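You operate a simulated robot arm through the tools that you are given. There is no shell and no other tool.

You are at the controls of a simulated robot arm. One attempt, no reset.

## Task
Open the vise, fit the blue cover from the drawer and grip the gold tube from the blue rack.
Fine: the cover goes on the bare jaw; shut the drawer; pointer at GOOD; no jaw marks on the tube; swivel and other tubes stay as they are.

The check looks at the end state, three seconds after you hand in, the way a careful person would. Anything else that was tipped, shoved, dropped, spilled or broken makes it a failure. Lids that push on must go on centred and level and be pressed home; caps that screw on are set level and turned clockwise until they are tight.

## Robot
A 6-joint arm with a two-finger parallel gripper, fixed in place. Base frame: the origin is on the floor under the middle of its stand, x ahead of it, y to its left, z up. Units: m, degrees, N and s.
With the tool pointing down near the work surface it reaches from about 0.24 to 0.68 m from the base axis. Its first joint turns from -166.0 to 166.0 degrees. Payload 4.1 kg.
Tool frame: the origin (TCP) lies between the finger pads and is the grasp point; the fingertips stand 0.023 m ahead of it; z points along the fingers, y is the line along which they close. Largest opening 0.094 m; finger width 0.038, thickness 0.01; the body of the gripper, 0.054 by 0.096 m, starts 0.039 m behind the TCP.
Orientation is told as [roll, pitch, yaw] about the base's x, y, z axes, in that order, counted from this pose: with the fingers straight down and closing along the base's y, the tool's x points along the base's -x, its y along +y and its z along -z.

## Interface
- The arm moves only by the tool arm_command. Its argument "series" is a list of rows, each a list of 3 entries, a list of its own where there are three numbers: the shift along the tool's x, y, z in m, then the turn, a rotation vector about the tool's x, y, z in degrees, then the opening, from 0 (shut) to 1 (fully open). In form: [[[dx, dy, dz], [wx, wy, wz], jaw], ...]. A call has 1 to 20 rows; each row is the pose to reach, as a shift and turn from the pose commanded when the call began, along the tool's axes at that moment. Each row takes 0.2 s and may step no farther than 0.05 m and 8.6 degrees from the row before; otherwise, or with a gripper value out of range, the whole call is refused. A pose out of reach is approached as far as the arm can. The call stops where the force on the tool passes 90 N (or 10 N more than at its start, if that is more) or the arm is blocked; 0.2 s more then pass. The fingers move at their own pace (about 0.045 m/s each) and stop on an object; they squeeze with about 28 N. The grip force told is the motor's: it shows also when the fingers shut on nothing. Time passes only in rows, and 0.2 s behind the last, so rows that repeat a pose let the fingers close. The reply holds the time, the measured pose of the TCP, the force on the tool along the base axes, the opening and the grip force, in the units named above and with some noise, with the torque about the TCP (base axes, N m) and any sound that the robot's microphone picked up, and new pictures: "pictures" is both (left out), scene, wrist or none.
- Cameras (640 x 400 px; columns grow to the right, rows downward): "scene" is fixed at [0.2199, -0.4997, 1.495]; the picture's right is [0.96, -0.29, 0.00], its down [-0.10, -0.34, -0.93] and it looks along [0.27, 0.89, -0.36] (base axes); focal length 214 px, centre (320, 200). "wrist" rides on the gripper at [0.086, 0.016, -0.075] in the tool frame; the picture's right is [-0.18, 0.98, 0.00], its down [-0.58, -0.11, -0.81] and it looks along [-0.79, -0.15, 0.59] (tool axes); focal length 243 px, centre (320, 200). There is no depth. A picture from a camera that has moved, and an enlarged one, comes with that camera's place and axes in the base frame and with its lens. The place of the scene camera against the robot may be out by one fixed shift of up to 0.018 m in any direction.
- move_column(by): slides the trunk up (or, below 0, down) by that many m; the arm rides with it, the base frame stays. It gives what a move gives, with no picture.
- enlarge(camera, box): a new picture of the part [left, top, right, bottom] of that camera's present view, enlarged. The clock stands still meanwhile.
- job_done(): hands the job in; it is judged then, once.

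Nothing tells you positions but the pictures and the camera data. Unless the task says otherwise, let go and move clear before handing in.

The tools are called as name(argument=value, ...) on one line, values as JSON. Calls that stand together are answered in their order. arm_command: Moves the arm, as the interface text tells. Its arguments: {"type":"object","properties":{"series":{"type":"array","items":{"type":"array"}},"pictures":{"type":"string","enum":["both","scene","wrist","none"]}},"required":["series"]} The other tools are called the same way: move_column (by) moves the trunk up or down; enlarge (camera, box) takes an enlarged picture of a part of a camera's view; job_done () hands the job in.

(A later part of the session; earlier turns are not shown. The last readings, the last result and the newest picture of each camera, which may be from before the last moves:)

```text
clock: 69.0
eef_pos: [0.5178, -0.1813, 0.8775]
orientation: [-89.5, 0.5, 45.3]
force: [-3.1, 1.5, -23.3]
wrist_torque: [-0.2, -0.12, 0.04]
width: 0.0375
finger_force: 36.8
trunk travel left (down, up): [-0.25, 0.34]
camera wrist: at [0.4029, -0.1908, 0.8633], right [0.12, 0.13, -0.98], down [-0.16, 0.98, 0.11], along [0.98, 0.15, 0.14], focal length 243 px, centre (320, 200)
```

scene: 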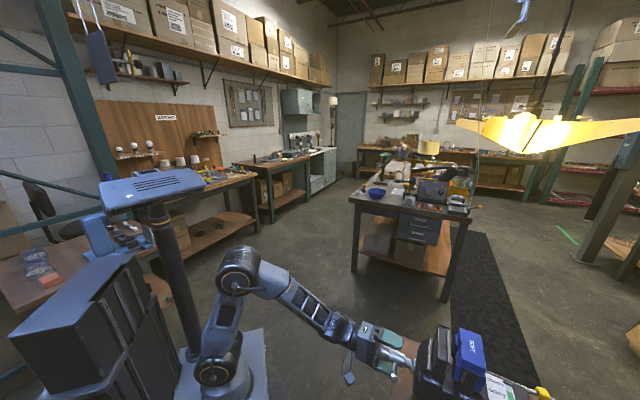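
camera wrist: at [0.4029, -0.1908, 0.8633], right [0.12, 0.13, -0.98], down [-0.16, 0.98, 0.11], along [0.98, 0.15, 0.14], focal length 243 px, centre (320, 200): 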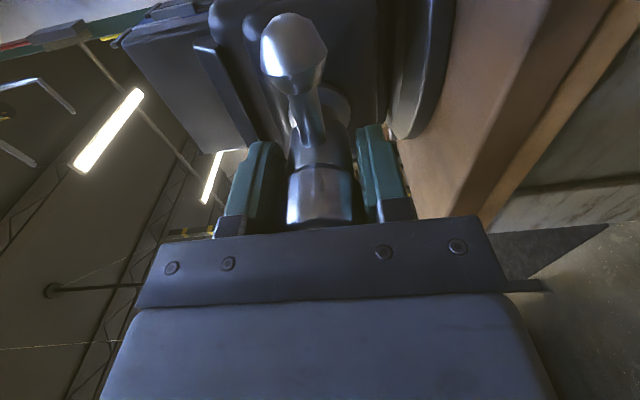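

The head is 37.5 mm in diameter and its axis sits slightly lower, near Z≈0.877. I'll re-centre and turn counterclockwise by a first 45° to test.

arm_command(series=[[[-0.001, 0.004, 0], [0, 0, 0], 0.0], [[-0.001, 0.004, 0], [0, 0, -8], 0.0], [[-0.001, 0.004, 0], [0, 0, -16], 0.0], [[-0.001, 0.004, 0], [0, 0, -24], 0.0], [[-0.001, 0.004, 0], [0, 0, -32], 0.0], [[-0.001, 0.004, 0], [0, 0, -40], 0.0], [[-0.001, 0.004, 0], [0, 0, -46], 0.0]], pictures="both")

enlarge(camera="scene", box=[340, 300, 520, 400])

```text
clock: 70.6
eef_pos: [0.5177, -0.1785, 0.8789]
orientation: [-90.2, 46.4, 45.3]
force: [-22.9, 7.1, -11.2]
wrist_torque: [-0.08, -0.1, -0.28]
width: 0.0378
finger_force: 45.7
trunk travel left (down, up): [-0.25, 0.34]
camera wrist: at [0.4133, -0.1782, 0.9305], right [-0.41, -0.42, -0.81], down [-0.24, 0.91, -0.35], along [0.88, 0.05, -0.47], focal length 243 px, centre (320, 200)
```

scene: 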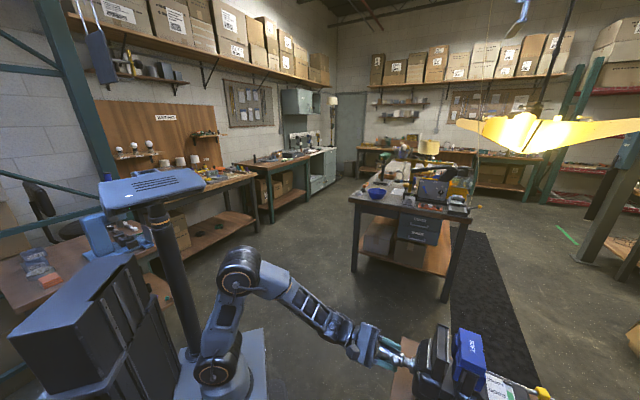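
wrist: 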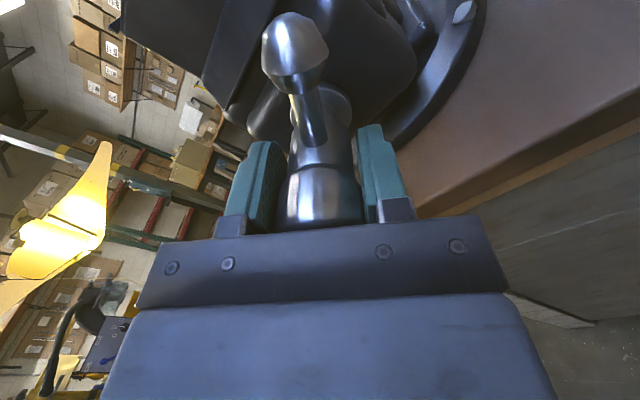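

```text
3.56 times, centred on (430, 350) of scene
camera zoom: at [0.2199, -0.4997, 1.495], right [0.96, -0.29, 0.0], down [-0.1, -0.34, -0.93], along [0.27, 0.89, -0.36], focal length 763 px, centre (-71, -333)
```

zoom: 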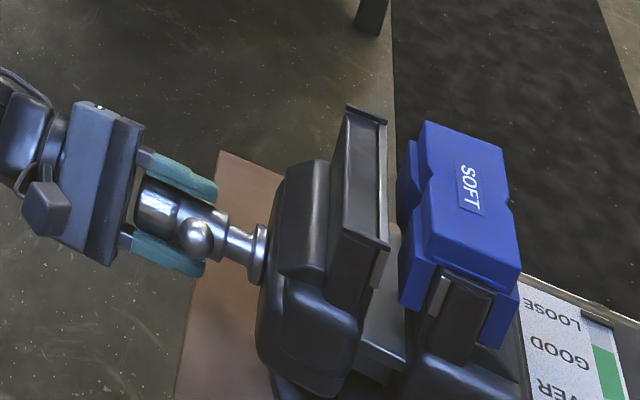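

The screw turns easily with the grip, and the spindle is backing out. I'll continue with small centring corrections and let the arm follow the spindle back.

arm_command(series=[[[0, 0.0024, -0.002], [0, 0, -4], 0.0], [[0, 0.0024, -0.0022], [0, 0, -12], 0.0], [[0, 0.0024, -0.0024], [0, 0, -20], 0.0], [[0, 0.0024, -0.0026], [0, 0, -28], 0.0], [[0, 0.0024, -0.0028], [0, 0, -36], 0.0], [[0, 0.0024, -0.003], [0, 0, -44], 0.0]], pictures="scene")

enlarge(camera="scene", box=[340, 300, 520, 400])

```text
clock: 72.0
eef_pos: [0.5155, -0.1764, 0.8783]
orientation: [129.6, 89.5, -95.1]
force: [0.9, 21.4, 17.7]
wrist_torque: [0.54, 0.47, 0.04]
width: 0.0377
finger_force: 44.7
trunk travel left (down, up): [-0.25, 0.34]
```

scene: 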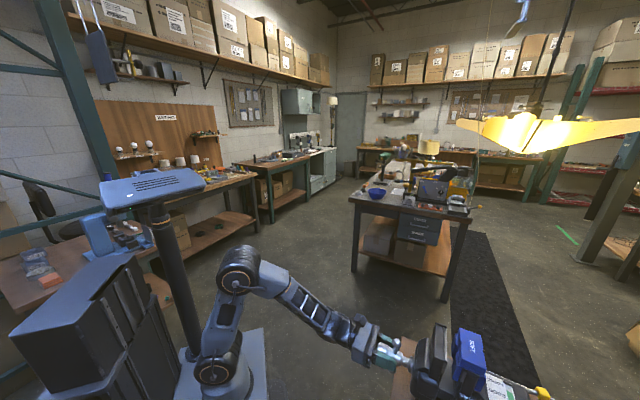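

```text
3.56 times, centred on (430, 350) of scene
camera zoom: at [0.2199, -0.4997, 1.495], right [0.96, -0.29, 0.0], down [-0.1, -0.34, -0.93], along [0.27, 0.89, -0.36], focal length 763 px, centre (-71, -333)
```

zoom: 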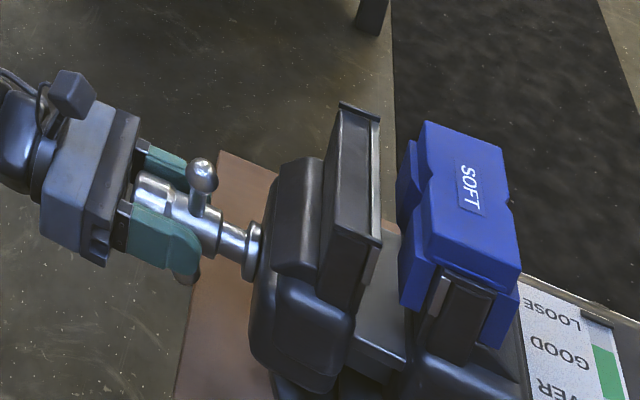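

The jaw has opened visibly; I estimate about 25 mm per turn. I'll continue to the half turn, following the spindle back.

arm_command(series=[[[0.002, -0.0018, -0.0025], [0, 0, -8], 0.0], [[0.002, -0.0018, -0.003], [0, 0, -16], 0.0], [[0.002, -0.0018, -0.0036], [0, 0, -24], 0.0], [[0.002, -0.0018, -0.0042], [0, 0, -32], 0.0], [[0.002, -0.0018, -0.0048], [0, 0, -40], 0.0], [[0.002, -0.0018, -0.0054], [0, 0, -48], 0.0], [[0.002, -0.0018, -0.006], [0, 0, -56], 0.0], [[0.002, -0.0018, -0.0066], [0, 0, -64], 0.0], [[0.002, -0.0018, -0.0072], [0, 0, -72], 0.0], [[0.002, -0.0018, -0.0078], [0, 0, -80], 0.0], [[0.002, -0.0018, -0.0084], [0, 0, -90], 0.0]], pictures="scene")

enlarge(camera="scene", box=[340, 300, 520, 400])

```text
refused: row 11 steps farther than a row can; nothing moved
```

```text
3.56 times, centred on (430, 350) of scene
camera zoom: at [0.2199, -0.4997, 1.495], right [0.96, -0.29, 0.0], down [-0.1, -0.34, -0.93], along [0.27, 0.89, -0.36], focal length 763 px, centre (-71, -333)
```

zoom: 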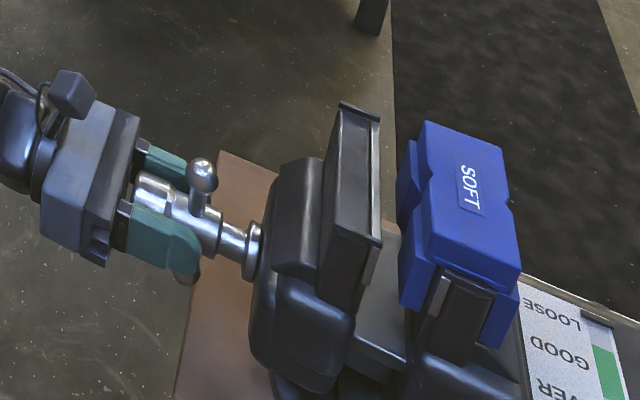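

arm_command(series=[[[0.002, -0.0018, -0.0025], [0, 0, -8.2], 0.0], [[0.002, -0.0018, -0.003], [0, 0, -16.4], 0.0], [[0.002, -0.0018, -0.0036], [0, 0, -24.6], 0.0], [[0.002, -0.0018, -0.0042], [0, 0, -32.8], 0.0], [[0.002, -0.0018, -0.0048], [0, 0, -41], 0.0], [[0.002, -0.0018, -0.0054], [0, 0, -49.2], 0.0], [[0.002, -0.0018, -0.006], [0, 0, -57.4], 0.0], [[0.002, -0.0018, -0.0066], [0, 0, -65.6], 0.0], [[0.002, -0.0018, -0.0072], [0, 0, -73.8], 0.0], [[0.002, -0.0018, -0.0078], [0, 0, -82], 0.0], [[0.002, -0.0018, -0.0084], [0, 0, -90], 0.0]], pictures="both")

enlarge(camera="scene", box=[340, 300, 520, 400])

```text
clock: 74.4
eef_pos: [0.5099, -0.1691, 0.878]
orientation: [89.7, -0.5, -134.7]
force: [-8.3, 14.4, -12.3]
wrist_torque: [-0.06, -0.14, -1.08]
width: 0.0376
finger_force: 44.7
trunk travel left (down, up): [-0.25, 0.34]
camera wrist: at [0.5171, -0.0567, 0.8937], right [-0.12, -0.13, 0.98], down [-0.98, 0.15, -0.1], along [-0.14, -0.98, -0.14], focal length 243 px, centre (320, 200)
```

scene: 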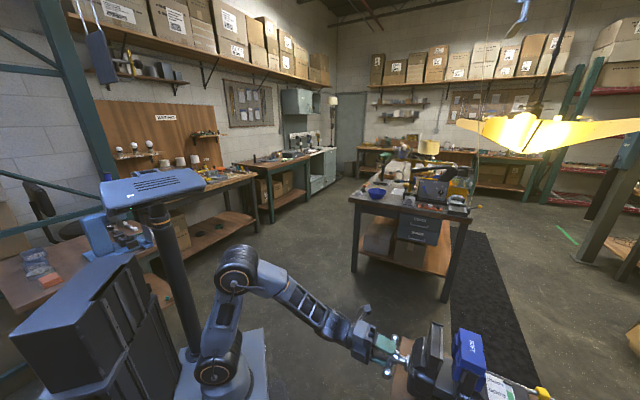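
wrist: 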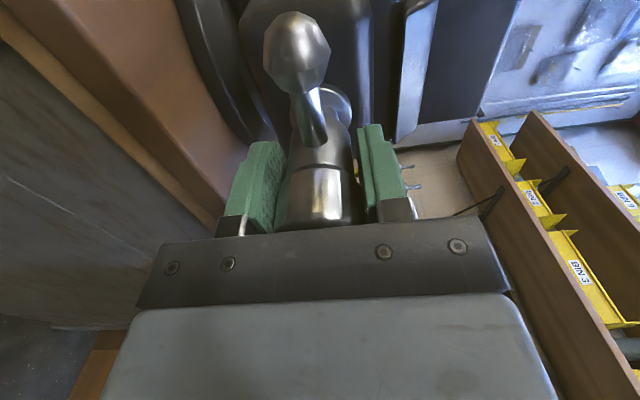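

```text
3.56 times, centred on (430, 350) of scene
camera zoom: at [0.2199, -0.4997, 1.495], right [0.96, -0.29, 0.0], down [-0.1, -0.34, -0.93], along [0.27, 0.89, -0.36], focal length 763 px, centre (-71, -333)
```

zoom: 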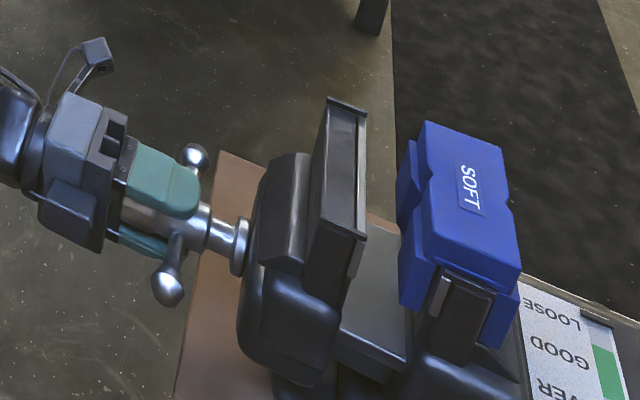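

Half a turn moved the jaw about 14 mm. I'll release, back off slightly, unwind the wrist 180° and regrip.

arm_command(series=[[[0, 0, -0.002], [0, 0, 0], 0.5], [[0, 0, -0.002], [0, 0, 0], 1.0], [[0, 0, -0.002], [0, 0, 0], 1.0], [[0, 0, -0.018], [0, 0, 0], 1.0], [[0, 0, -0.034], [0, 0, 0], 1.0], [[0, 0, -0.034], [0, 0, 8.5], 1.0], [[0, 0, -0.034], [0, 0, 17], 1.0], [[0, 0, -0.034], [0, 0, 25.5], 1.0], [[0, 0, -0.034], [0, 0, 34], 1.0], [[0, 0, -0.034], [0, 0, 42.5], 1.0], [[0, 0, -0.034], [0, 0, 51], 1.0], [[0, 0, -0.034], [0, 0, 59.5], 1.0], [[0, 0, -0.034], [0, 0, 68], 1.0], [[0, 0, -0.034], [0, 0, 76.5], 1.0], [[0, 0, -0.034], [0, 0, 85], 1.0], [[0, 0, -0.034], [0, 0, 93.5], 1.0], [[0, 0, -0.034], [0, 0, 102], 1.0], [[0, 0, -0.034], [0, 0, 110.5], 1.0], [[0, 0, -0.034], [0, 0, 119], 1.0], [[0, 0, -0.034], [0, 0, 127], 1.0]], pictures="wrist")

```text
clock: 78.6
eef_pos: [0.4867, -0.1463, 0.8797]
orientation: [-90.0, 53.0, 45.4]
force: [-0.2, -0.3, 0.9]
wrist_torque: [0.0, -0.03, -0.03]
width: 0.0942
finger_force: 0.0
trunk travel left (down, up): [-0.25, 0.34]
camera wrist: at [0.3871, -0.1419, 0.939], right [-0.48, -0.48, -0.74], down [-0.27, 0.88, -0.4], along [0.84, 0.01, -0.55], focal length 243 px, centre (320, 200)
```

wrist: 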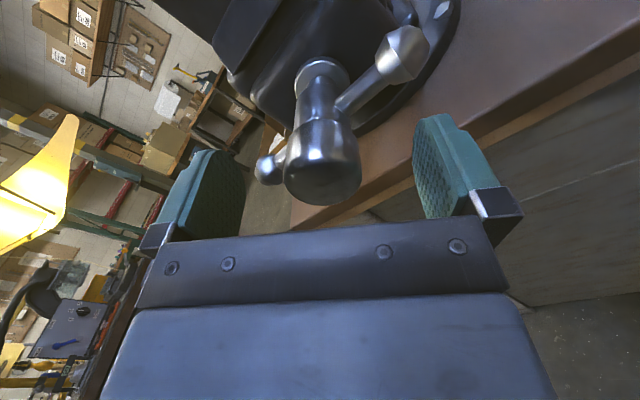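

arm_command(series=[[[0, 0, 0], [0, 0, 8], 1.0], [[0, 0, 0], [0, 0, 16], 1.0], [[0, 0, 0], [0, 0, 24], 1.0], [[0, 0, 0], [0, 0, 32], 1.0], [[0, 0, 0], [0, 0, 40], 1.0], [[0, 0, 0], [0, 0, 48], 1.0], [[0, 0, 0], [0, 0, 53], 1.0], [[0, 0, 0.016], [0, 0, 53], 1.0], [[0, 0, 0.0325], [0, 0, 53], 1.0], [[0, 0, 0.0325], [0, 0, 53], 0.3], [[0, 0, 0.0325], [0, 0, 53], 0.0], [[0, 0, 0.0325], [0, 0, 53], 0.0], [[0, 0, 0.0325], [0, 0, 53], 0.0]], pictures="wrist")

```text
clock: 81.4
eef_pos: [0.5106, -0.1704, 0.8778]
orientation: [-89.9, 0.4, 45.3]
force: [0.2, 0.5, -5.6]
wrist_torque: [-0.13, -0.11, 0.0]
width: 0.0377
finger_force: 36.7
trunk travel left (down, up): [-0.25, 0.34]
camera wrist: at [0.3954, -0.1808, 0.8625], right [0.12, 0.13, -0.98], down [-0.16, 0.98, 0.11], along [0.98, 0.15, 0.14], focal length 243 px, centre (320, 200)
```

wrist: 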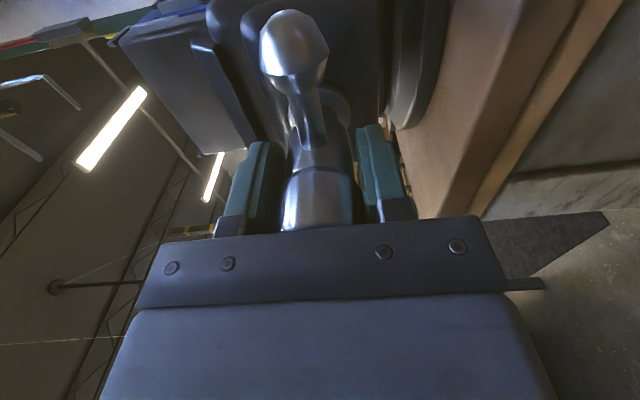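

Regripped well centred. I'll turn another half turn counterclockwise.

arm_command(series=[[[0, 0.0005, -0.0007], [0, 0, -8.5], 0.0], [[0, 0.0005, -0.0014], [0, 0, -17], 0.0], [[0, 0.0005, -0.0021], [0, 0, -25.5], 0.0], [[0, 0.0005, -0.0028], [0, 0, -34], 0.0], [[0, 0.0005, -0.0035], [0, 0, -42.5], 0.0], [[0, 0.0005, -0.0042], [0, 0, -51], 0.0], [[0, 0.0005, -0.0049], [0, 0, -59.5], 0.0], [[0, 0.0005, -0.0056], [0, 0, -68], 0.0], [[0, 0.0005, -0.0063], [0, 0, -76.5], 0.0], [[0, 0.0005, -0.007], [0, 0, -85], 0.0], [[0, 0.0005, -0.0077], [0, 0, -93.5], 0.0], [[0, 0.0005, -0.0084], [0, 0, -102], 0.0], [[0, 0.0005, -0.0091], [0, 0, -110.5], 0.0], [[0, 0.0005, -0.0098], [0, 0, -119], 0.0], [[0, 0.0005, -0.0105], [0, 0, -127.5], 0.0], [[0, 0.0005, -0.0112], [0, 0, -136], 0.0], [[0, 0.0005, -0.0119], [0, 0, -144.5], 0.0], [[0, 0.0005, -0.0126], [0, 0, -153], 0.0], [[0, 0.0005, -0.0133], [0, 0, -161.5], 0.0], [[0, 0.0005, -0.014], [0, 0, -170], 0.0]], pictures="both")

enlarge(camera="scene", box=[340, 300, 520, 400])

```text
clock: 85.6
eef_pos: [0.5004, -0.1608, 0.8769]
orientation: [89.9, 9.5, -134.6]
force: [-7.1, 0.9, -16.8]
wrist_torque: [0.16, 0.07, -0.86]
width: 0.0377
finger_force: 44.9
trunk travel left (down, up): [-0.25, 0.34]
camera wrist: at [0.504, -0.0507, 0.9086], right [-0.24, -0.25, 0.94], down [-0.96, 0.17, -0.2], along [-0.11, -0.95, -0.28], focal length 243 px, centre (320, 200)
```

scene: 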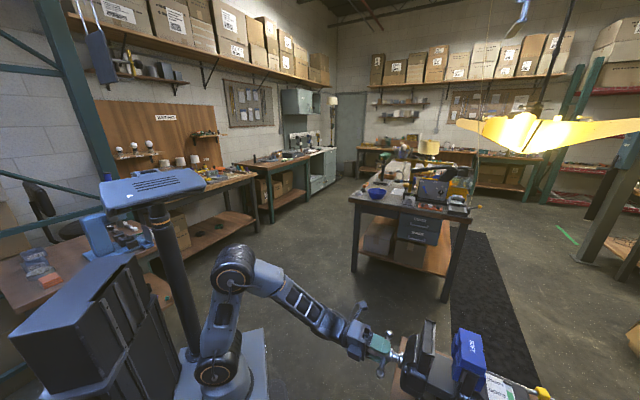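
wrist: 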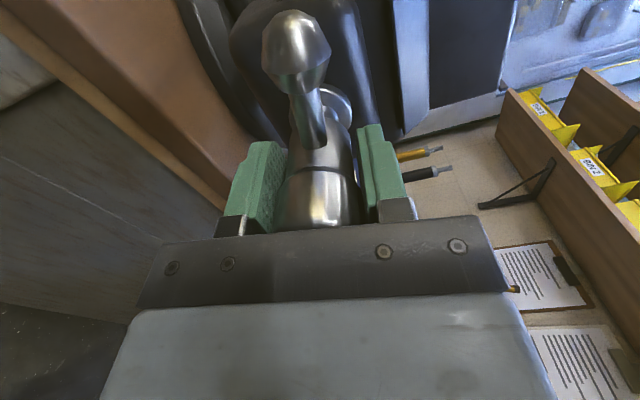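

```text
3.56 times, centred on (430, 350) of scene
camera zoom: at [0.2199, -0.4997, 1.495], right [0.96, -0.29, 0.0], down [-0.1, -0.34, -0.93], along [0.27, 0.89, -0.36], focal length 763 px, centre (-71, -333)
```

zoom: 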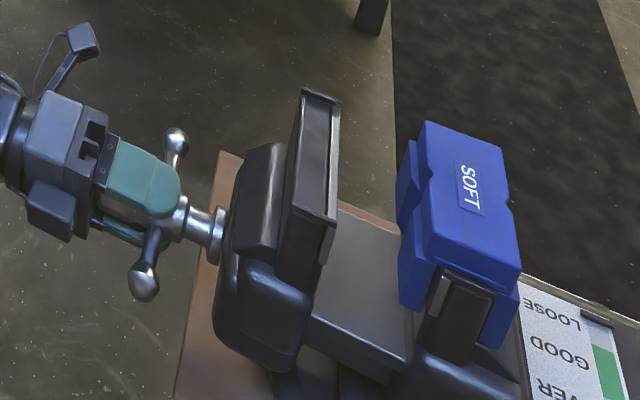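

The jaw has opened about 28 mm in total, giving a bare gap of roughly 37 mm, which should be enough. I'll check the fixed cover's front and back shape before going on, since it decides whether the new cover must be flipped.

enlarge(camera="scene", box=[448, 322, 496, 390])

enlarge(camera="scene", box=[410, 315, 470, 400])

```text
5.88 times, centred on (472, 356) of scene
camera zoom: at [0.2199, -0.4997, 1.495], right [0.96, -0.29, 0.0], down [-0.1, -0.34, -0.93], along [0.27, 0.89, -0.36], focal length 1262 px, centre (-574, -718)
```

zoom: 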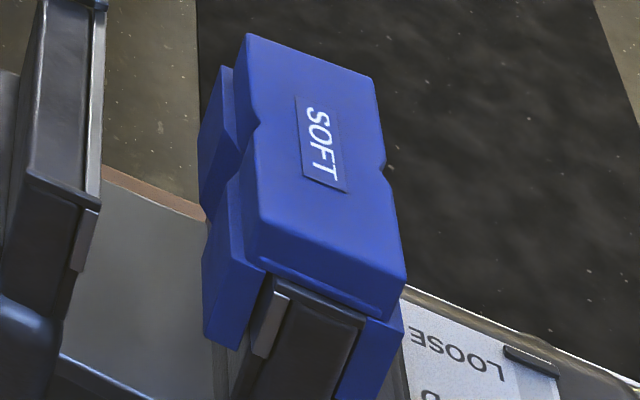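

```text
4.71 times, centred on (440, 358) of scene
camera zoom: at [0.2199, -0.4997, 1.495], right [0.96, -0.29, 0.0], down [-0.1, -0.34, -0.93], along [0.27, 0.89, -0.36], focal length 1009 px, centre (-245, -541)
```

zoom: 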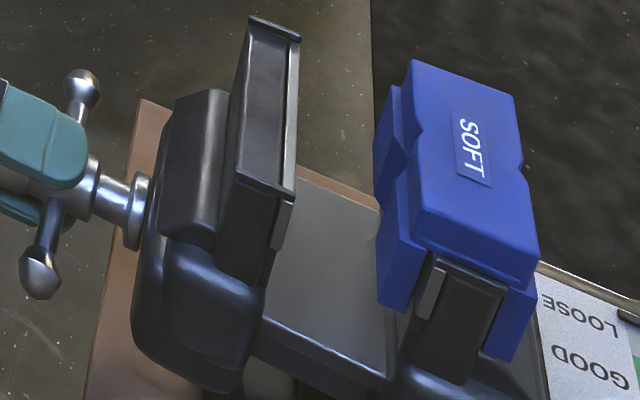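

The cover is asymmetric: a thicker V pad on one side. In the drawer that pad faces the robot, so it must be flipped 180° for the bare jaw. I'll release the handle and back away.

arm_command(series=[[[0, 0, 0], [0, 0, 0], 0.5], [[0, 0, 0], [0, 0, 0], 1.0], [[0, 0, 0], [0, 0, 0], 1.0], [[0, 0, -0.03], [0, 0, 0], 1.0], [[0, 0, -0.06], [0, 0, -5], 1.0], [[0, 0, -0.072], [0, 0, -10], 1.0]], pictures="scene")

```text
clock: 87.0
eef_pos: [0.4478, -0.1092, 0.8814]
orientation: [90.0, -0.3, -134.7]
force: [0.1, -0.8, 0.3]
wrist_torque: [-0.02, 0.02, -0.01]
width: 0.0941
finger_force: 0.0
trunk travel left (down, up): [-0.25, 0.34]
```

scene: 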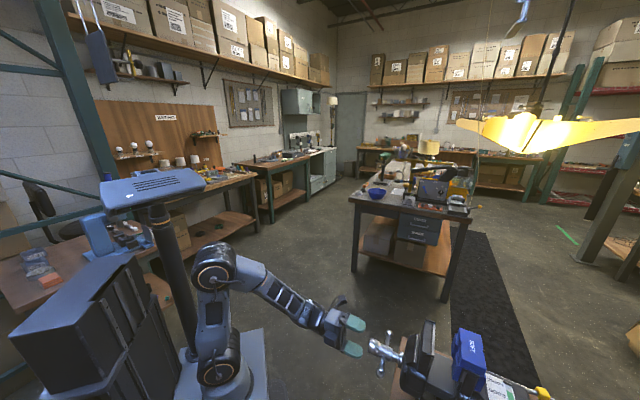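

Now I'll pitch the tool back down to vertical.

arm_command(series=[[[0, 0.006, -0.003], [7.5, 0, 0], 1.0], [[0, 0.012, -0.006], [15, 0, 0], 1.0], [[0, 0.018, -0.009], [22.5, 0, 0], 1.0], [[0, 0.025, -0.012], [30, 0, 0], 1.0], [[0, 0.032, -0.015], [37.5, 0, 0], 1.0], [[0, 0.04, -0.018], [45, 0, 0], 1.0], [[0, 0.048, -0.021], [52.5, 0, 0], 1.0], [[0, 0.056, -0.024], [60, 0, 0], 1.0], [[0, 0.064, -0.027], [67.5, 0, 0], 1.0], [[0, 0.072, -0.03], [75, 0, 0], 1.0], [[0, 0.08, -0.033], [82.5, 0, 0], 1.0], [[0, 0.085, -0.035], [90, 0, 0], 1.0]], pictures="none")

```text
clock: 89.6
eef_pos: [0.2833, 0.1995, 0.852]
orientation: [5.8, 0.5, -139.7]
force: [-0.6, -0.4, 0.3]
wrist_torque: [0.02, 0.03, -0.02]
width: 0.0941
finger_force: 0.1
out of reach, approached as far as the arm can: row 5, 6, 7, 8, 9, 10, 11, 12
trunk travel left (down, up): [-0.25, 0.34]
```

arm_command(series=[[[0, 0, 0], [0, 0, 0], 1.0]], pictures="both")

```text
clock: 90.0
eef_pos: [0.2832, 0.1984, 0.8521]
orientation: [5.8, 0.5, -139.8]
force: [0.1, -0.4, -0.4]
wrist_torque: [-0.02, 0.02, -0.01]
width: 0.0941
finger_force: 0.1
trunk travel left (down, up): [-0.25, 0.34]
camera wrist: at [0.3527, 0.2458, 0.9293], right [0.49, -0.87, 0.1], down [-0.57, -0.23, 0.79], along [-0.66, -0.44, -0.61], focal length 243 px, centre (320, 200)
```

scene: 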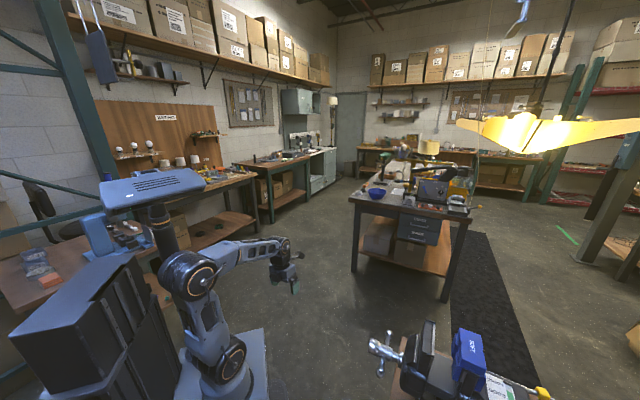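
wrist: 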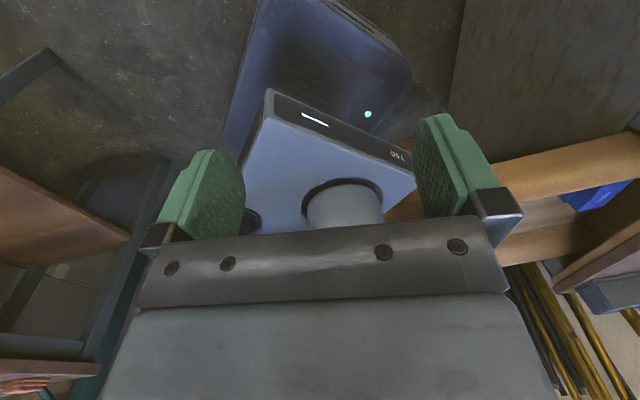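

The arm swung aside with the wrist wound to its end, touching nothing. I'll level the tool and unwind the wrist here.

arm_command(series=[[[0, 0, 0], [5.8, -0.5, 0], 1.0]], pictures="none")

arm_command(series=[[[0, 0, 0], [0, 0, -8], 1.0], [[0, 0, 0], [0, 0, -16], 1.0], [[0, 0, 0], [0, 0, -24], 1.0], [[0, 0, 0], [0, 0, -32], 1.0], [[0, 0, 0], [0, 0, -40], 1.0], [[0, 0, 0], [0, 0, -48], 1.0], [[0, 0, 0], [0, 0, -56], 1.0], [[0, 0, 0], [0, 0, -64], 1.0], [[0, 0, 0], [0, 0, -72], 1.0], [[0, 0, 0], [0, 0, -80], 1.0], [[0, 0, 0], [0, 0, -88], 1.0], [[0, 0, 0], [0, 0, -95], 1.0]], pictures="scene")

```text
clock: 90.4
eef_pos: [0.2626, 0.2157, 0.8498]
orientation: [0.5, 0.0, -140.1]
force: [0.0, 0.7, 0.7]
wrist_torque: [-0.01, -0.01, 0.05]
width: 0.0941
finger_force: 0.0
out of reach, approached as far as the arm can: row 1
trunk travel left (down, up): [-0.25, 0.34]
```

```text
clock: 92.3
eef_pos: [0.0085, 0.2221, 0.7985]
orientation: [3.8, 3.5, -80.3]
force: [12.1, 59.9, -9.1]
wrist_torque: [-3.39, 0.61, -2.71]
width: 0.0903
finger_force: 0.1
out of reach, approached as far as the arm can: row 1, 2, 3, 4, 5, 6, 7, 8, 9
trunk travel left (down, up): [-0.25, 0.34]
stopped in row 9: the force on the tool passed its limit at 302 N (the readings are from after the stop); the commanded pose is now the measured one
```

scene: 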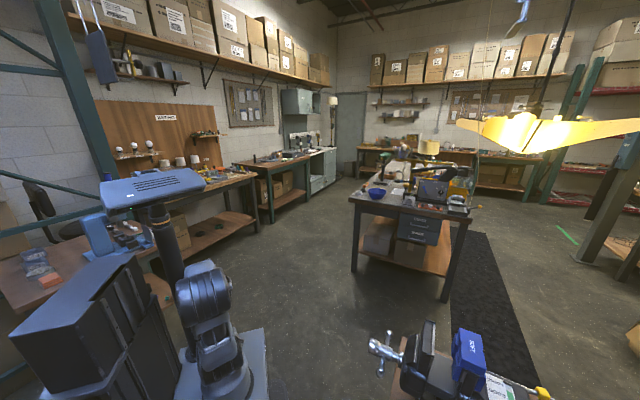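

The unwind went the wrong way and the gripper touched the robot's own pedestal. I'll move off it gently and reverse.

arm_command(series=[[[0.01, 0, 0], [0, 0, 0], 1.0], [[0.03, 0, 0], [0, 0, 4], 1.0], [[0.05, 0, 0], [0, 0, 8], 1.0]], pictures="both")

```text
clock: 93.1
eef_pos: [-0.0001, 0.2681, 0.7991]
orientation: [3.4, 3.1, -87.9]
force: [-0.4, 0.2, -0.7]
wrist_torque: [0.04, -0.01, 0.02]
width: 0.0939
finger_force: 0.0
trunk travel left (down, up): [-0.25, 0.34]
camera wrist: at [0.0075, 0.3497, 0.8793], right [0.99, -0.15, 0.05], down [-0.13, -0.63, 0.77], along [-0.09, -0.76, -0.64], focal length 243 px, centre (320, 200)
```

scene: 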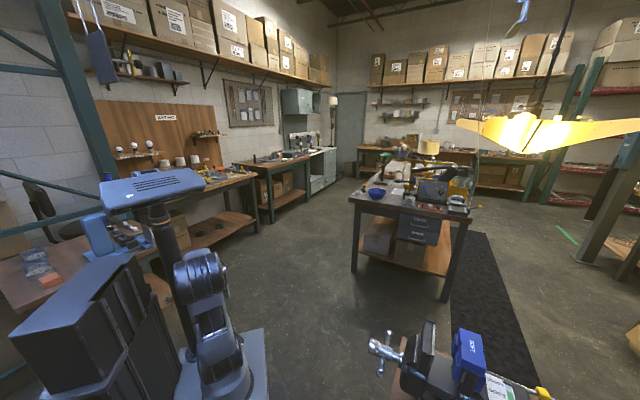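
wrist: 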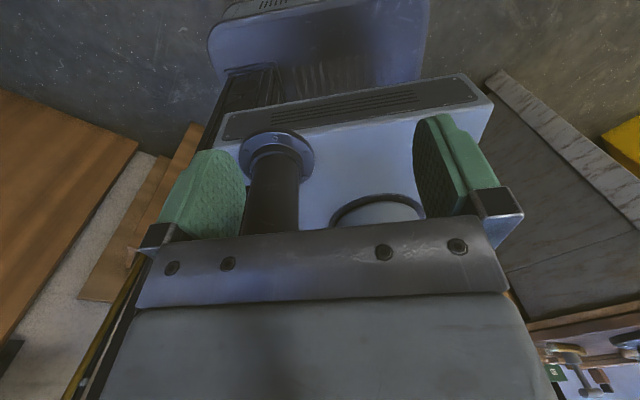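

The wrist needs to unwind the positive way. I'll move outward and up first, then rotate.

arm_command(series=[[[0.03, 0, -0.03], [0, 0, 0], 1.0], [[0.05, 0, -0.07], [0, 0, 0], 1.0], [[0.05, 0, -0.1], [0, 0, 8], 1.0], [[0.05, 0, -0.1], [0, 0, 16], 1.0], [[0.05, 0, -0.1], [0, 0, 24], 1.0], [[0.05, 0, -0.1], [0, 0, 32], 1.0]], pictures="none")

```text
clock: 94.5
eef_pos: [-0.0058, 0.3107, 0.9029]
orientation: [1.2, 4.4, -120.1]
force: [0.1, -0.9, -0.1]
wrist_torque: [-0.01, -0.03, 0.02]
width: 0.094
finger_force: 0.0
trunk travel left (down, up): [-0.25, 0.34]
```

That direction is free, so I'll keep unwinding.

arm_command(series=[[[0, 0, 0], [0, 0, 8.4], 1.0], [[0, 0, 0], [0, 0, 16.8], 1.0], [[0, 0, 0], [0, 0, 25.2], 1.0], [[0, 0, 0], [0, 0, 33.6], 1.0], [[0, 0, 0], [0, 0, 42], 1.0], [[0, 0, 0], [0, 0, 50.4], 1.0], [[0, 0, 0], [0, 0, 58.8], 1.0], [[0, 0, 0], [0, 0, 67.2], 1.0], [[0, 0, 0], [0, 0, 75.6], 1.0], [[0, 0, 0], [0, 0, 84], 1.0], [[0, 0, 0], [0, 0, 92.4], 1.0], [[0, 0, 0], [0, 0, 100.8], 1.0], [[0, 0, 0], [0, 0, 109.2], 1.0], [[0, 0, 0], [0, 0, 117.6], 1.0], [[0, 0, 0], [0, 0, 126], 1.0], [[0, 0, 0], [0, 0, 134.4], 1.0], [[0, 0, 0], [0, 0, 142.8], 1.0], [[0, 0, 0], [0, 0, 150], 1.0]], pictures="scene")

```text
clock: 98.3
eef_pos: [-0.0074, 0.3113, 0.9032]
orientation: [-3.2, -3.3, 90.1]
force: [0.0, 0.3, -0.3]
wrist_torque: [0.0, 0.0, 0.0]
width: 0.0942
finger_force: 0.1
trunk travel left (down, up): [-0.25, 0.34]
```

scene: 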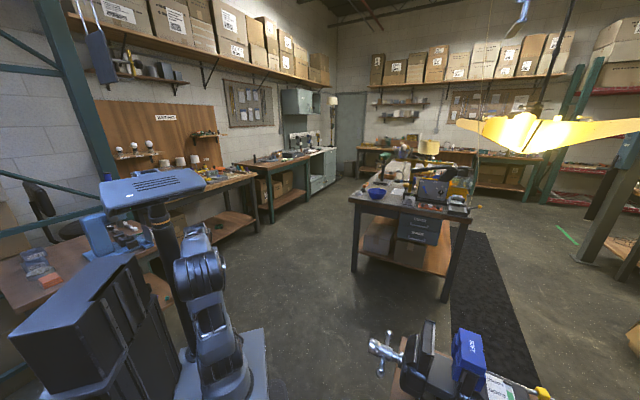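

Unwound. I'll level the tool, then swing the arm back around to face the bench.

arm_command(series=[[[0, 0, 0], [-3.2, 3.3, 0], 1.0], [[0, 0, 0], [-3.2, 3.3, 0], 1.0]], pictures="none")

arm_command(series=[[[0.003, -0.0431, 0], [0, 0, 8], 1.0], [[0.012, -0.0854, 0], [0, 0, 16], 1.0], [[0.0268, -0.1261, 0], [0, 0, 24], 1.0], [[0.0471, -0.1643, 0], [0, 0, 32], 1.0], [[0.0725, -0.1993, 0], [0, 0, 40], 1.0], [[0.1026, -0.2304, 0], [0, 0, 48], 1.0], [[0.1366, -0.257, 0], [0, 0, 56], 1.0], [[0.1741, -0.2786, 0], [0, 0, 64], 1.0], [[0.2142, -0.2948, 0], [0, 0, 72], 1.0], [[0.2562, -0.3053, 0], [0, 0, 80], 1.0], [[0.2992, -0.3098, 0], [0, 0, 88], 1.0], [[0.3424, -0.3083, 0], [0, 0, 96], 1.0], [[0.385, -0.3008, 0], [0, 0, 104], 1.0], [[0.4261, -0.2874, 0], [0, 0, 112], 1.0], [[0.465, -0.2685, 0], [0, 0, 120], 1.0], [[0.5009, -0.2443, 0], [0, 0, 128], 1.0], [[0.5292, -0.2192, 0], [0, 0, 135], 1.0]], pictures="both")

```text
clock: 98.9
eef_pos: [-0.0068, 0.3113, 0.9023]
orientation: [0.1, -0.1, 90.0]
force: [0.2, 0.1, 1.7]
wrist_torque: [0.03, 0.02, 0.0]
width: 0.0941
finger_force: 0.1
trunk travel left (down, up): [-0.25, 0.34]
```

```text
clock: 102.5
eef_pos: [0.2114, -0.2171, 0.9013]
orientation: [-0.1, 0.0, -45.1]
force: [-0.4, 0.9, 1.1]
wrist_torque: [-0.03, 0.01, 0.01]
width: 0.0939
finger_force: 0.0
trunk travel left (down, up): [-0.25, 0.34]
camera wrist: at [0.161, -0.1465, 0.9767], right [0.83, 0.56, 0.0], down [0.33, -0.49, 0.81], along [0.45, -0.67, -0.59], focal length 243 px, centre (320, 200)
```

scene: 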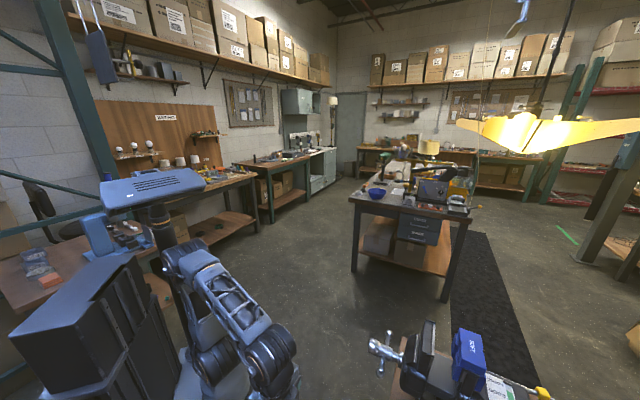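
wrist: 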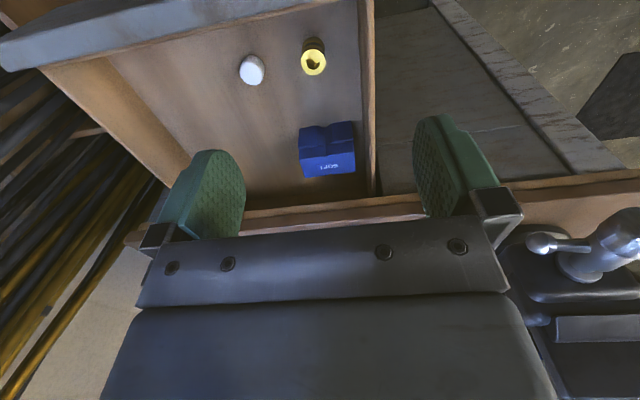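

Back in front of the bench with the wrist neutral. I'll measure the cover precisely from here.

enlarge(camera="wrist", box=[280, 100, 400, 210])

arm_command(series=[[[-0.03, -0.01, 0], [0, 0, 0], 1.0], [[-0.07, -0.017, 0], [0, 0, 0], 1.0]], pictures="wrist")

enlarge(camera="wrist", box=[240, 40, 420, 220])

```text
3.64 times, centred on (340, 155) of wrist
camera zoom: at [0.161, -0.1465, 0.9767], right [0.83, 0.56, 0.0], down [0.33, -0.49, 0.81], along [0.45, -0.67, -0.59], focal length 882 px, centre (247, 364)
```

zoom: 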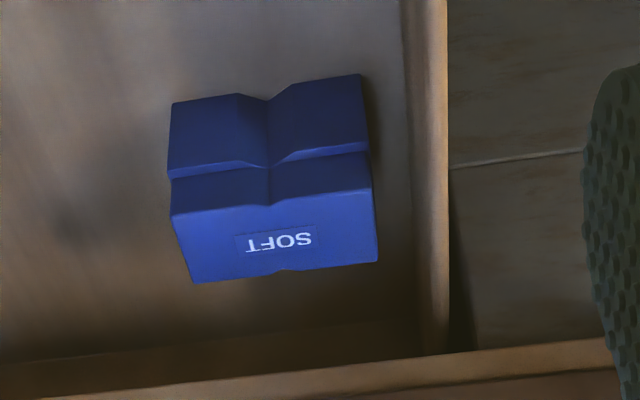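

```text
clock: 103.1
eef_pos: [0.2511, -0.2779, 0.9016]
orientation: [0.1, 0.0, -45.0]
force: [-0.6, 0.4, 0.3]
wrist_torque: [-0.04, 0.0, -0.02]
width: 0.094
finger_force: 0.0
trunk travel left (down, up): [-0.25, 0.34]
camera wrist: at [0.2012, -0.2071, 0.9754], right [0.83, 0.56, 0.0], down [0.33, -0.49, 0.81], along [0.46, -0.67, -0.59], focal length 243 px, centre (320, 200)
```

wrist: 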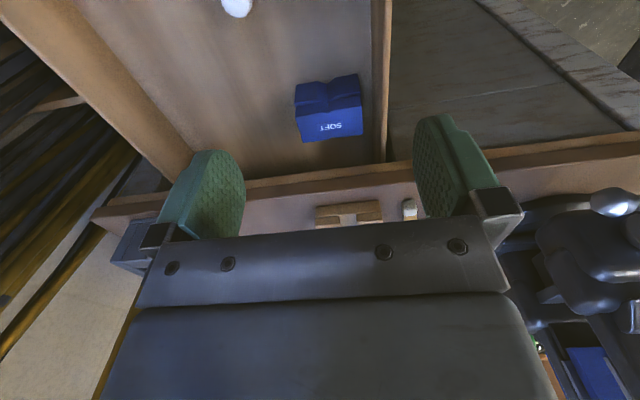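

```text
2.22 times, centred on (330, 130) of wrist
camera zoom: at [0.2012, -0.2071, 0.9754], right [0.83, 0.56, 0.0], down [0.33, -0.49, 0.81], along [0.46, -0.67, -0.59], focal length 539 px, centre (298, 356)
```

zoom: 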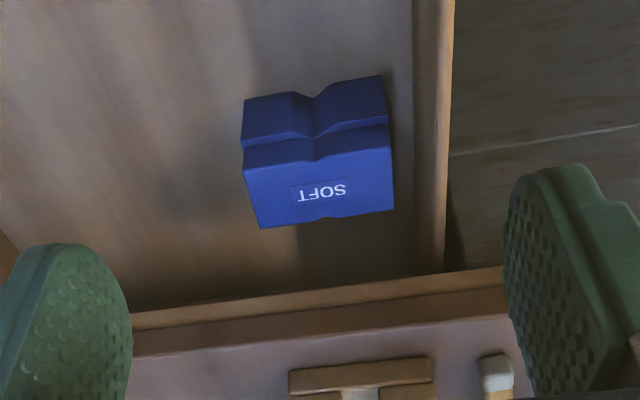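

Cover top is at Z≈0.715, X 0.461–0.505, Y -0.067 to 0.015. The drawer side wall is close on its right. I'll position above it and check.

arm_command(series=[[[-0.04, -0.004, 0.02], [0, 0, 0], 1.0], [[-0.08, -0.008, 0.04], [0, 0, 0], 1.0], [[-0.099, -0.0097, 0.07], [0, 0, 0], 1.0], [[-0.099, -0.0097, 0.1], [0, 0, 0], 1.0]], pictures="wrist")

enlarge(camera="wrist", box=[170, 0, 490, 240])

```text
clock: 104.1
eef_pos: [0.3132, -0.3558, 0.8029]
orientation: [0.0, -0.1, -45.0]
force: [-0.1, -0.1, -1.5]
wrist_torque: [0.0, 0.01, 0.01]
width: 0.0942
finger_force: 0.0
trunk travel left (down, up): [-0.25, 0.34]
camera wrist: at [0.2624, -0.2858, 0.8761], right [0.83, 0.56, 0.0], down [0.33, -0.49, 0.81], along [0.46, -0.67, -0.59], focal length 243 px, centre (320, 200)
```

wrist: 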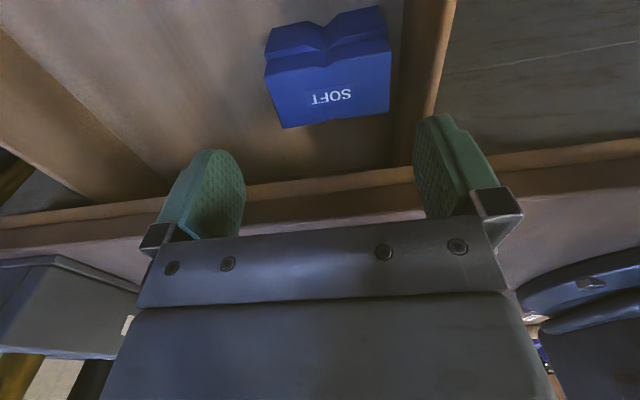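

```text
1.67 times, centred on (330, 120) of wrist
camera zoom: at [0.2624, -0.2858, 0.8761], right [0.83, 0.56, 0.0], down [0.33, -0.49, 0.81], along [0.46, -0.67, -0.59], focal length 404 px, centre (303, 333)
```

zoom: 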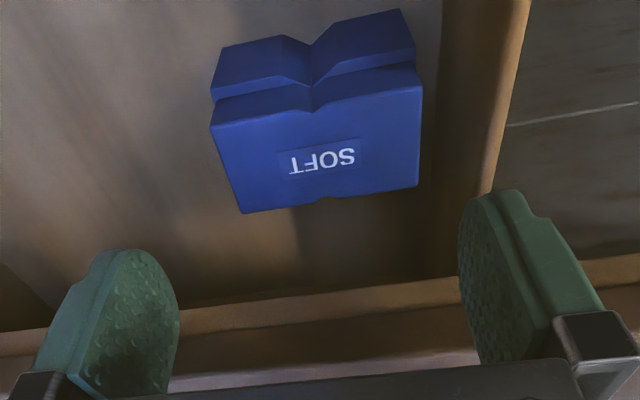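

Geometry is consistent. I'll shift 1.5 mm to the right and descend over the cover, with a stop to check forces.

arm_command(series=[[[0, 0.0016, 0.03], [0, 0, 0], 1.0], [[0, 0.0016, 0.05], [0, 0, 0], 1.0], [[0, 0.0016, 0.065], [0, 0, 0], 1.0], [[0, 0.0016, 0.0805], [0, 0, 0], 1.0]], pictures="wrist")

```text
clock: 105.0
eef_pos: [0.3193, -0.3622, 0.7523]
orientation: [-0.3, -2.9, -45.0]
force: [-9.3, 10.6, 41.2]
wrist_torque: [-0.88, -1.69, 0.31]
width: 0.094
finger_force: 0.0
trunk travel left (down, up): [-0.25, 0.34]
stopped in row 4: the force on the tool passed its limit at 104 N (the readings are from after the stop); the commanded pose is now the measured one
camera wrist: at [0.2659, -0.2881, 0.8227], right [0.82, 0.57, 0.0], down [0.31, -0.46, 0.83], along [0.47, -0.69, -0.55], focal length 243 px, centre (320, 200)
```

wrist: 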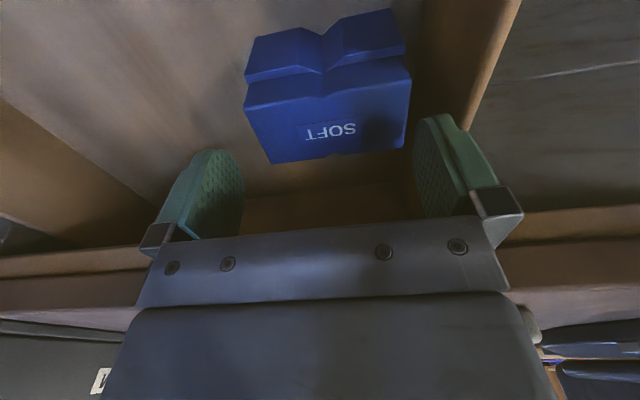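

Something on the bench side of the gripper touched the slab edge: there is a box on that side of the body. I'll lift away, tilt the tool so its top leans towards the robot, and try again.

arm_command(series=[[[0.01, 0, -0.02], [0, 2.9, 0], 1.0], [[0.01, 0, -0.05], [0, 2.9, 0], 1.0]], pictures="wrist")

enlarge(camera="wrist", box=[170, 0, 490, 240])

```text
clock: 105.6
eef_pos: [0.3116, -0.3549, 0.7945]
orientation: [-0.2, 1.0, -45.1]
force: [-0.1, -0.1, -0.5]
wrist_torque: [-0.01, 0.01, 0.0]
width: 0.094
finger_force: 0.1
trunk travel left (down, up): [-0.25, 0.34]
camera wrist: at [0.2618, -0.2849, 0.8706], right [0.83, 0.56, -0.01], down [0.35, -0.5, 0.8], along [0.45, -0.66, -0.61], focal length 243 px, centre (320, 200)
```

wrist: 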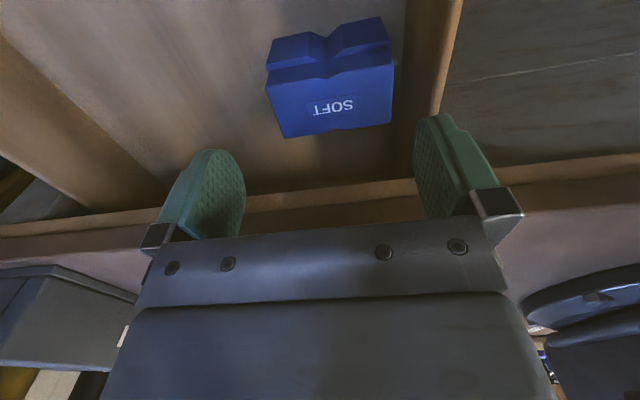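

```text
1.67 times, centred on (330, 120) of wrist
camera zoom: at [0.2618, -0.2849, 0.8706], right [0.83, 0.56, -0.01], down [0.35, -0.5, 0.8], along [0.45, -0.66, -0.61], focal length 404 px, centre (303, 333)
```

zoom: 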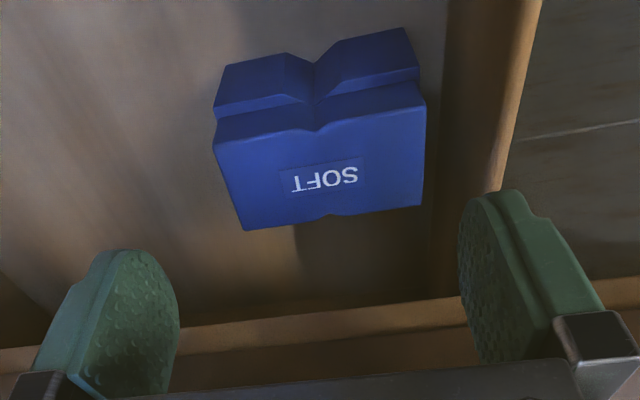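

The cover hasn't moved. I'll tilt 30°.

arm_command(series=[[[0, 0.002, 0], [0, -8, 0], 1.0], [[0, 0.002, 0], [0, -16, 0], 1.0], [[0, 0.002, 0], [0, -24, 0], 1.0], [[0.002, 0.002, 0], [0, -31, 0], 1.0]], pictures="both")

enlarge(camera="wrist", box=[170, 0, 490, 240])

```text
clock: 106.6
eef_pos: [0.3107, -0.3511, 0.7972]
orientation: [-0.3, -30.1, -44.9]
force: [-0.7, -0.1, -0.4]
wrist_torque: [-0.01, 0.01, 0.01]
width: 0.0939
finger_force: 0.1
trunk travel left (down, up): [-0.25, 0.34]
camera wrist: at [0.2423, -0.2618, 0.8171], right [0.81, 0.58, 0.09], down [-0.01, -0.14, 0.99], along [0.59, -0.8, -0.11], focal length 243 px, centre (320, 200)
```

scene: 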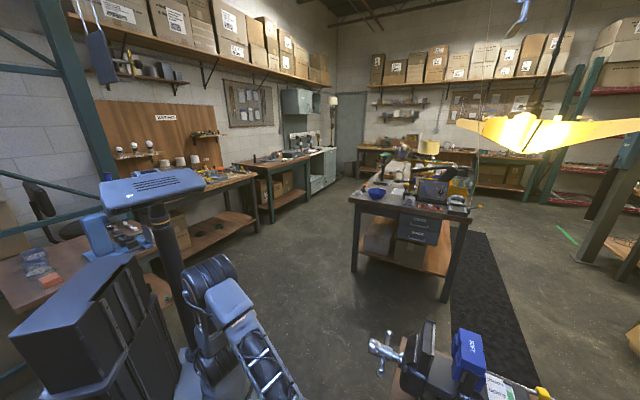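
wrist: 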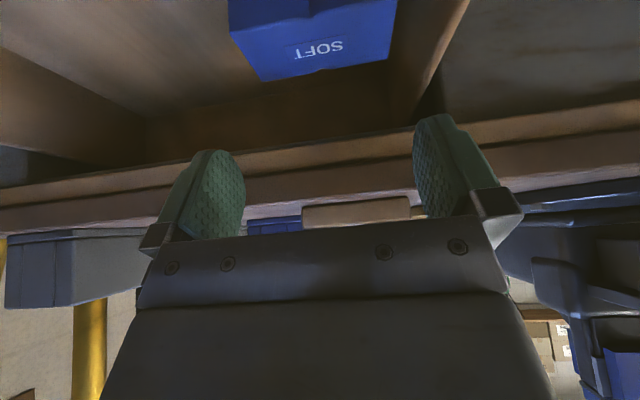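

```text
1.67 times, centred on (330, 120) of wrist
camera zoom: at [0.2423, -0.2618, 0.8171], right [0.81, 0.58, 0.09], down [-0.01, -0.14, 0.99], along [0.59, -0.8, -0.11], focal length 404 px, centre (303, 333)
```

zoom: 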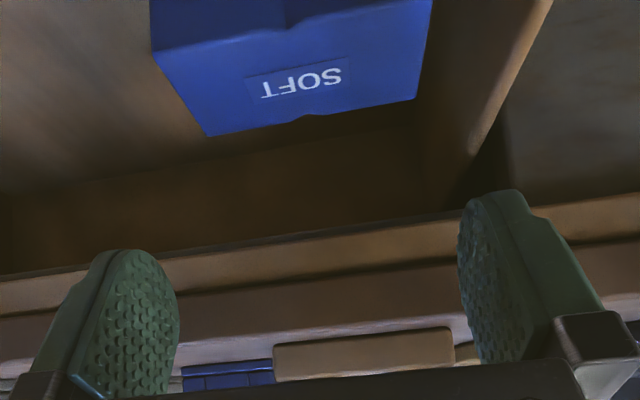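

Now straight down over the cover ends.

arm_command(series=[[[0.0125, 0, 0.0217], [0, 0, 0], 1.0], [[0.025, 0, 0.0433], [0, 0, 0], 1.0], [[0.0315, 0, 0.0546], [0, 0, 0], 1.0], [[0.0375, 0, 0.065], [0, 0, 0], 1.0]], pictures="wrist")

```text
clock: 107.6
eef_pos: [0.3113, -0.3515, 0.7215]
orientation: [-0.3, -30.3, -44.9]
force: [-0.1, 0.6, -1.1]
wrist_torque: [0.01, 0.04, 0.0]
width: 0.094
finger_force: 0.1
trunk travel left (down, up): [-0.25, 0.34]
camera wrist: at [0.2427, -0.2618, 0.7428], right [0.81, 0.58, 0.09], down [-0.01, -0.14, 0.99], along [0.59, -0.8, -0.11], focal length 243 px, centre (320, 200)
```

wrist: 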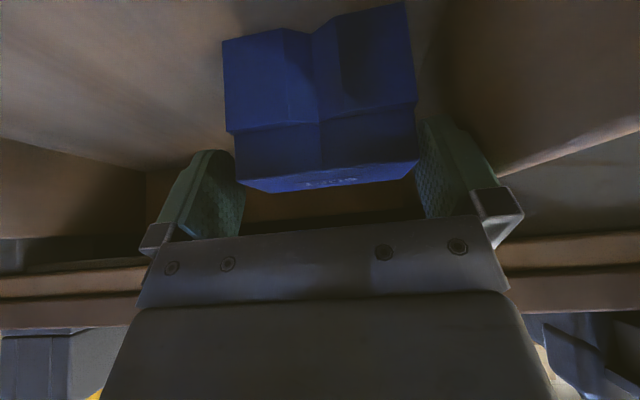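

No contact; the fingers are beside the cover. Closing.

arm_command(series=[[[0, 0, 0], [0, 0, 0], 0.6], [[0, 0, 0], [0, 0, 0], 0.5], [[0, 0, 0], [0, 0, 0], 0.5]], pictures="wrist")

```text
clock: 108.4
eef_pos: [0.3112, -0.3508, 0.7226]
orientation: [-0.2, -30.2, -44.9]
force: [-0.1, -0.5, -0.8]
wrist_torque: [-0.08, -0.03, 0.05]
width: 0.0834
finger_force: 27.6
trunk travel left (down, up): [-0.25, 0.34]
camera wrist: at [0.2427, -0.2617, 0.7429], right [0.81, 0.58, 0.09], down [-0.01, -0.14, 0.99], along [0.59, -0.8, -0.11], focal length 243 px, centre (320, 200)
```

wrist: 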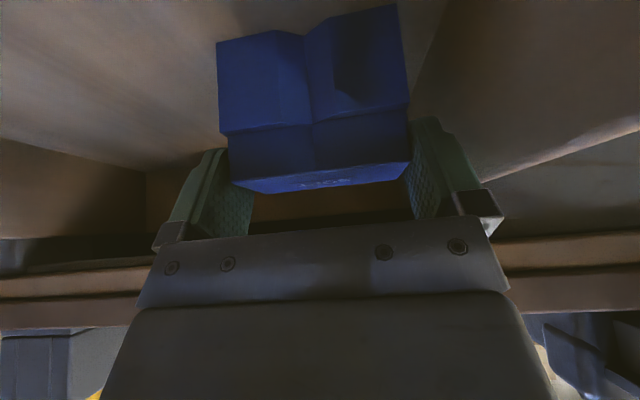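

The cover is held, 83.4 mm long. I'll lift it slightly, move it 45 mm towards the robot inside the drawer, and set it down clear of the slab. Then I can regrip with the tool vertical.

arm_command(series=[[[-0.004, 0, -0.0069], [0, 0, 0], 0.5], [[0.009, 0, -0.0144], [0, 0, 0], 0.5], [[0.022, 0, -0.0219], [0, 0, 0], 0.5], [[0.035, 0, -0.0294], [0, 0, 0], 0.5], [[0.039, 0, -0.0225], [0, 0, 0], 0.5], [[0.039, 0, -0.0225], [0, 0, 0], 0.5]], pictures="wrist")

```text
clock: 109.8
eef_pos: [0.2787, -0.3196, 0.7217]
orientation: [-0.3, -30.2, -44.9]
force: [1.1, 0.8, 3.7]
wrist_torque: [0.12, -0.07, 0.05]
width: 0.0833
finger_force: 27.9
trunk travel left (down, up): [-0.25, 0.34]
camera wrist: at [0.2108, -0.23, 0.7427], right [0.81, 0.58, 0.09], down [-0.01, -0.14, 0.99], along [0.59, -0.8, -0.11], focal length 243 px, centre (320, 200)
```

wrist: 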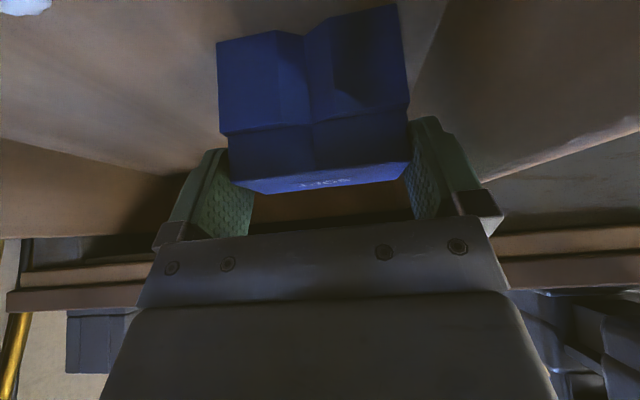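

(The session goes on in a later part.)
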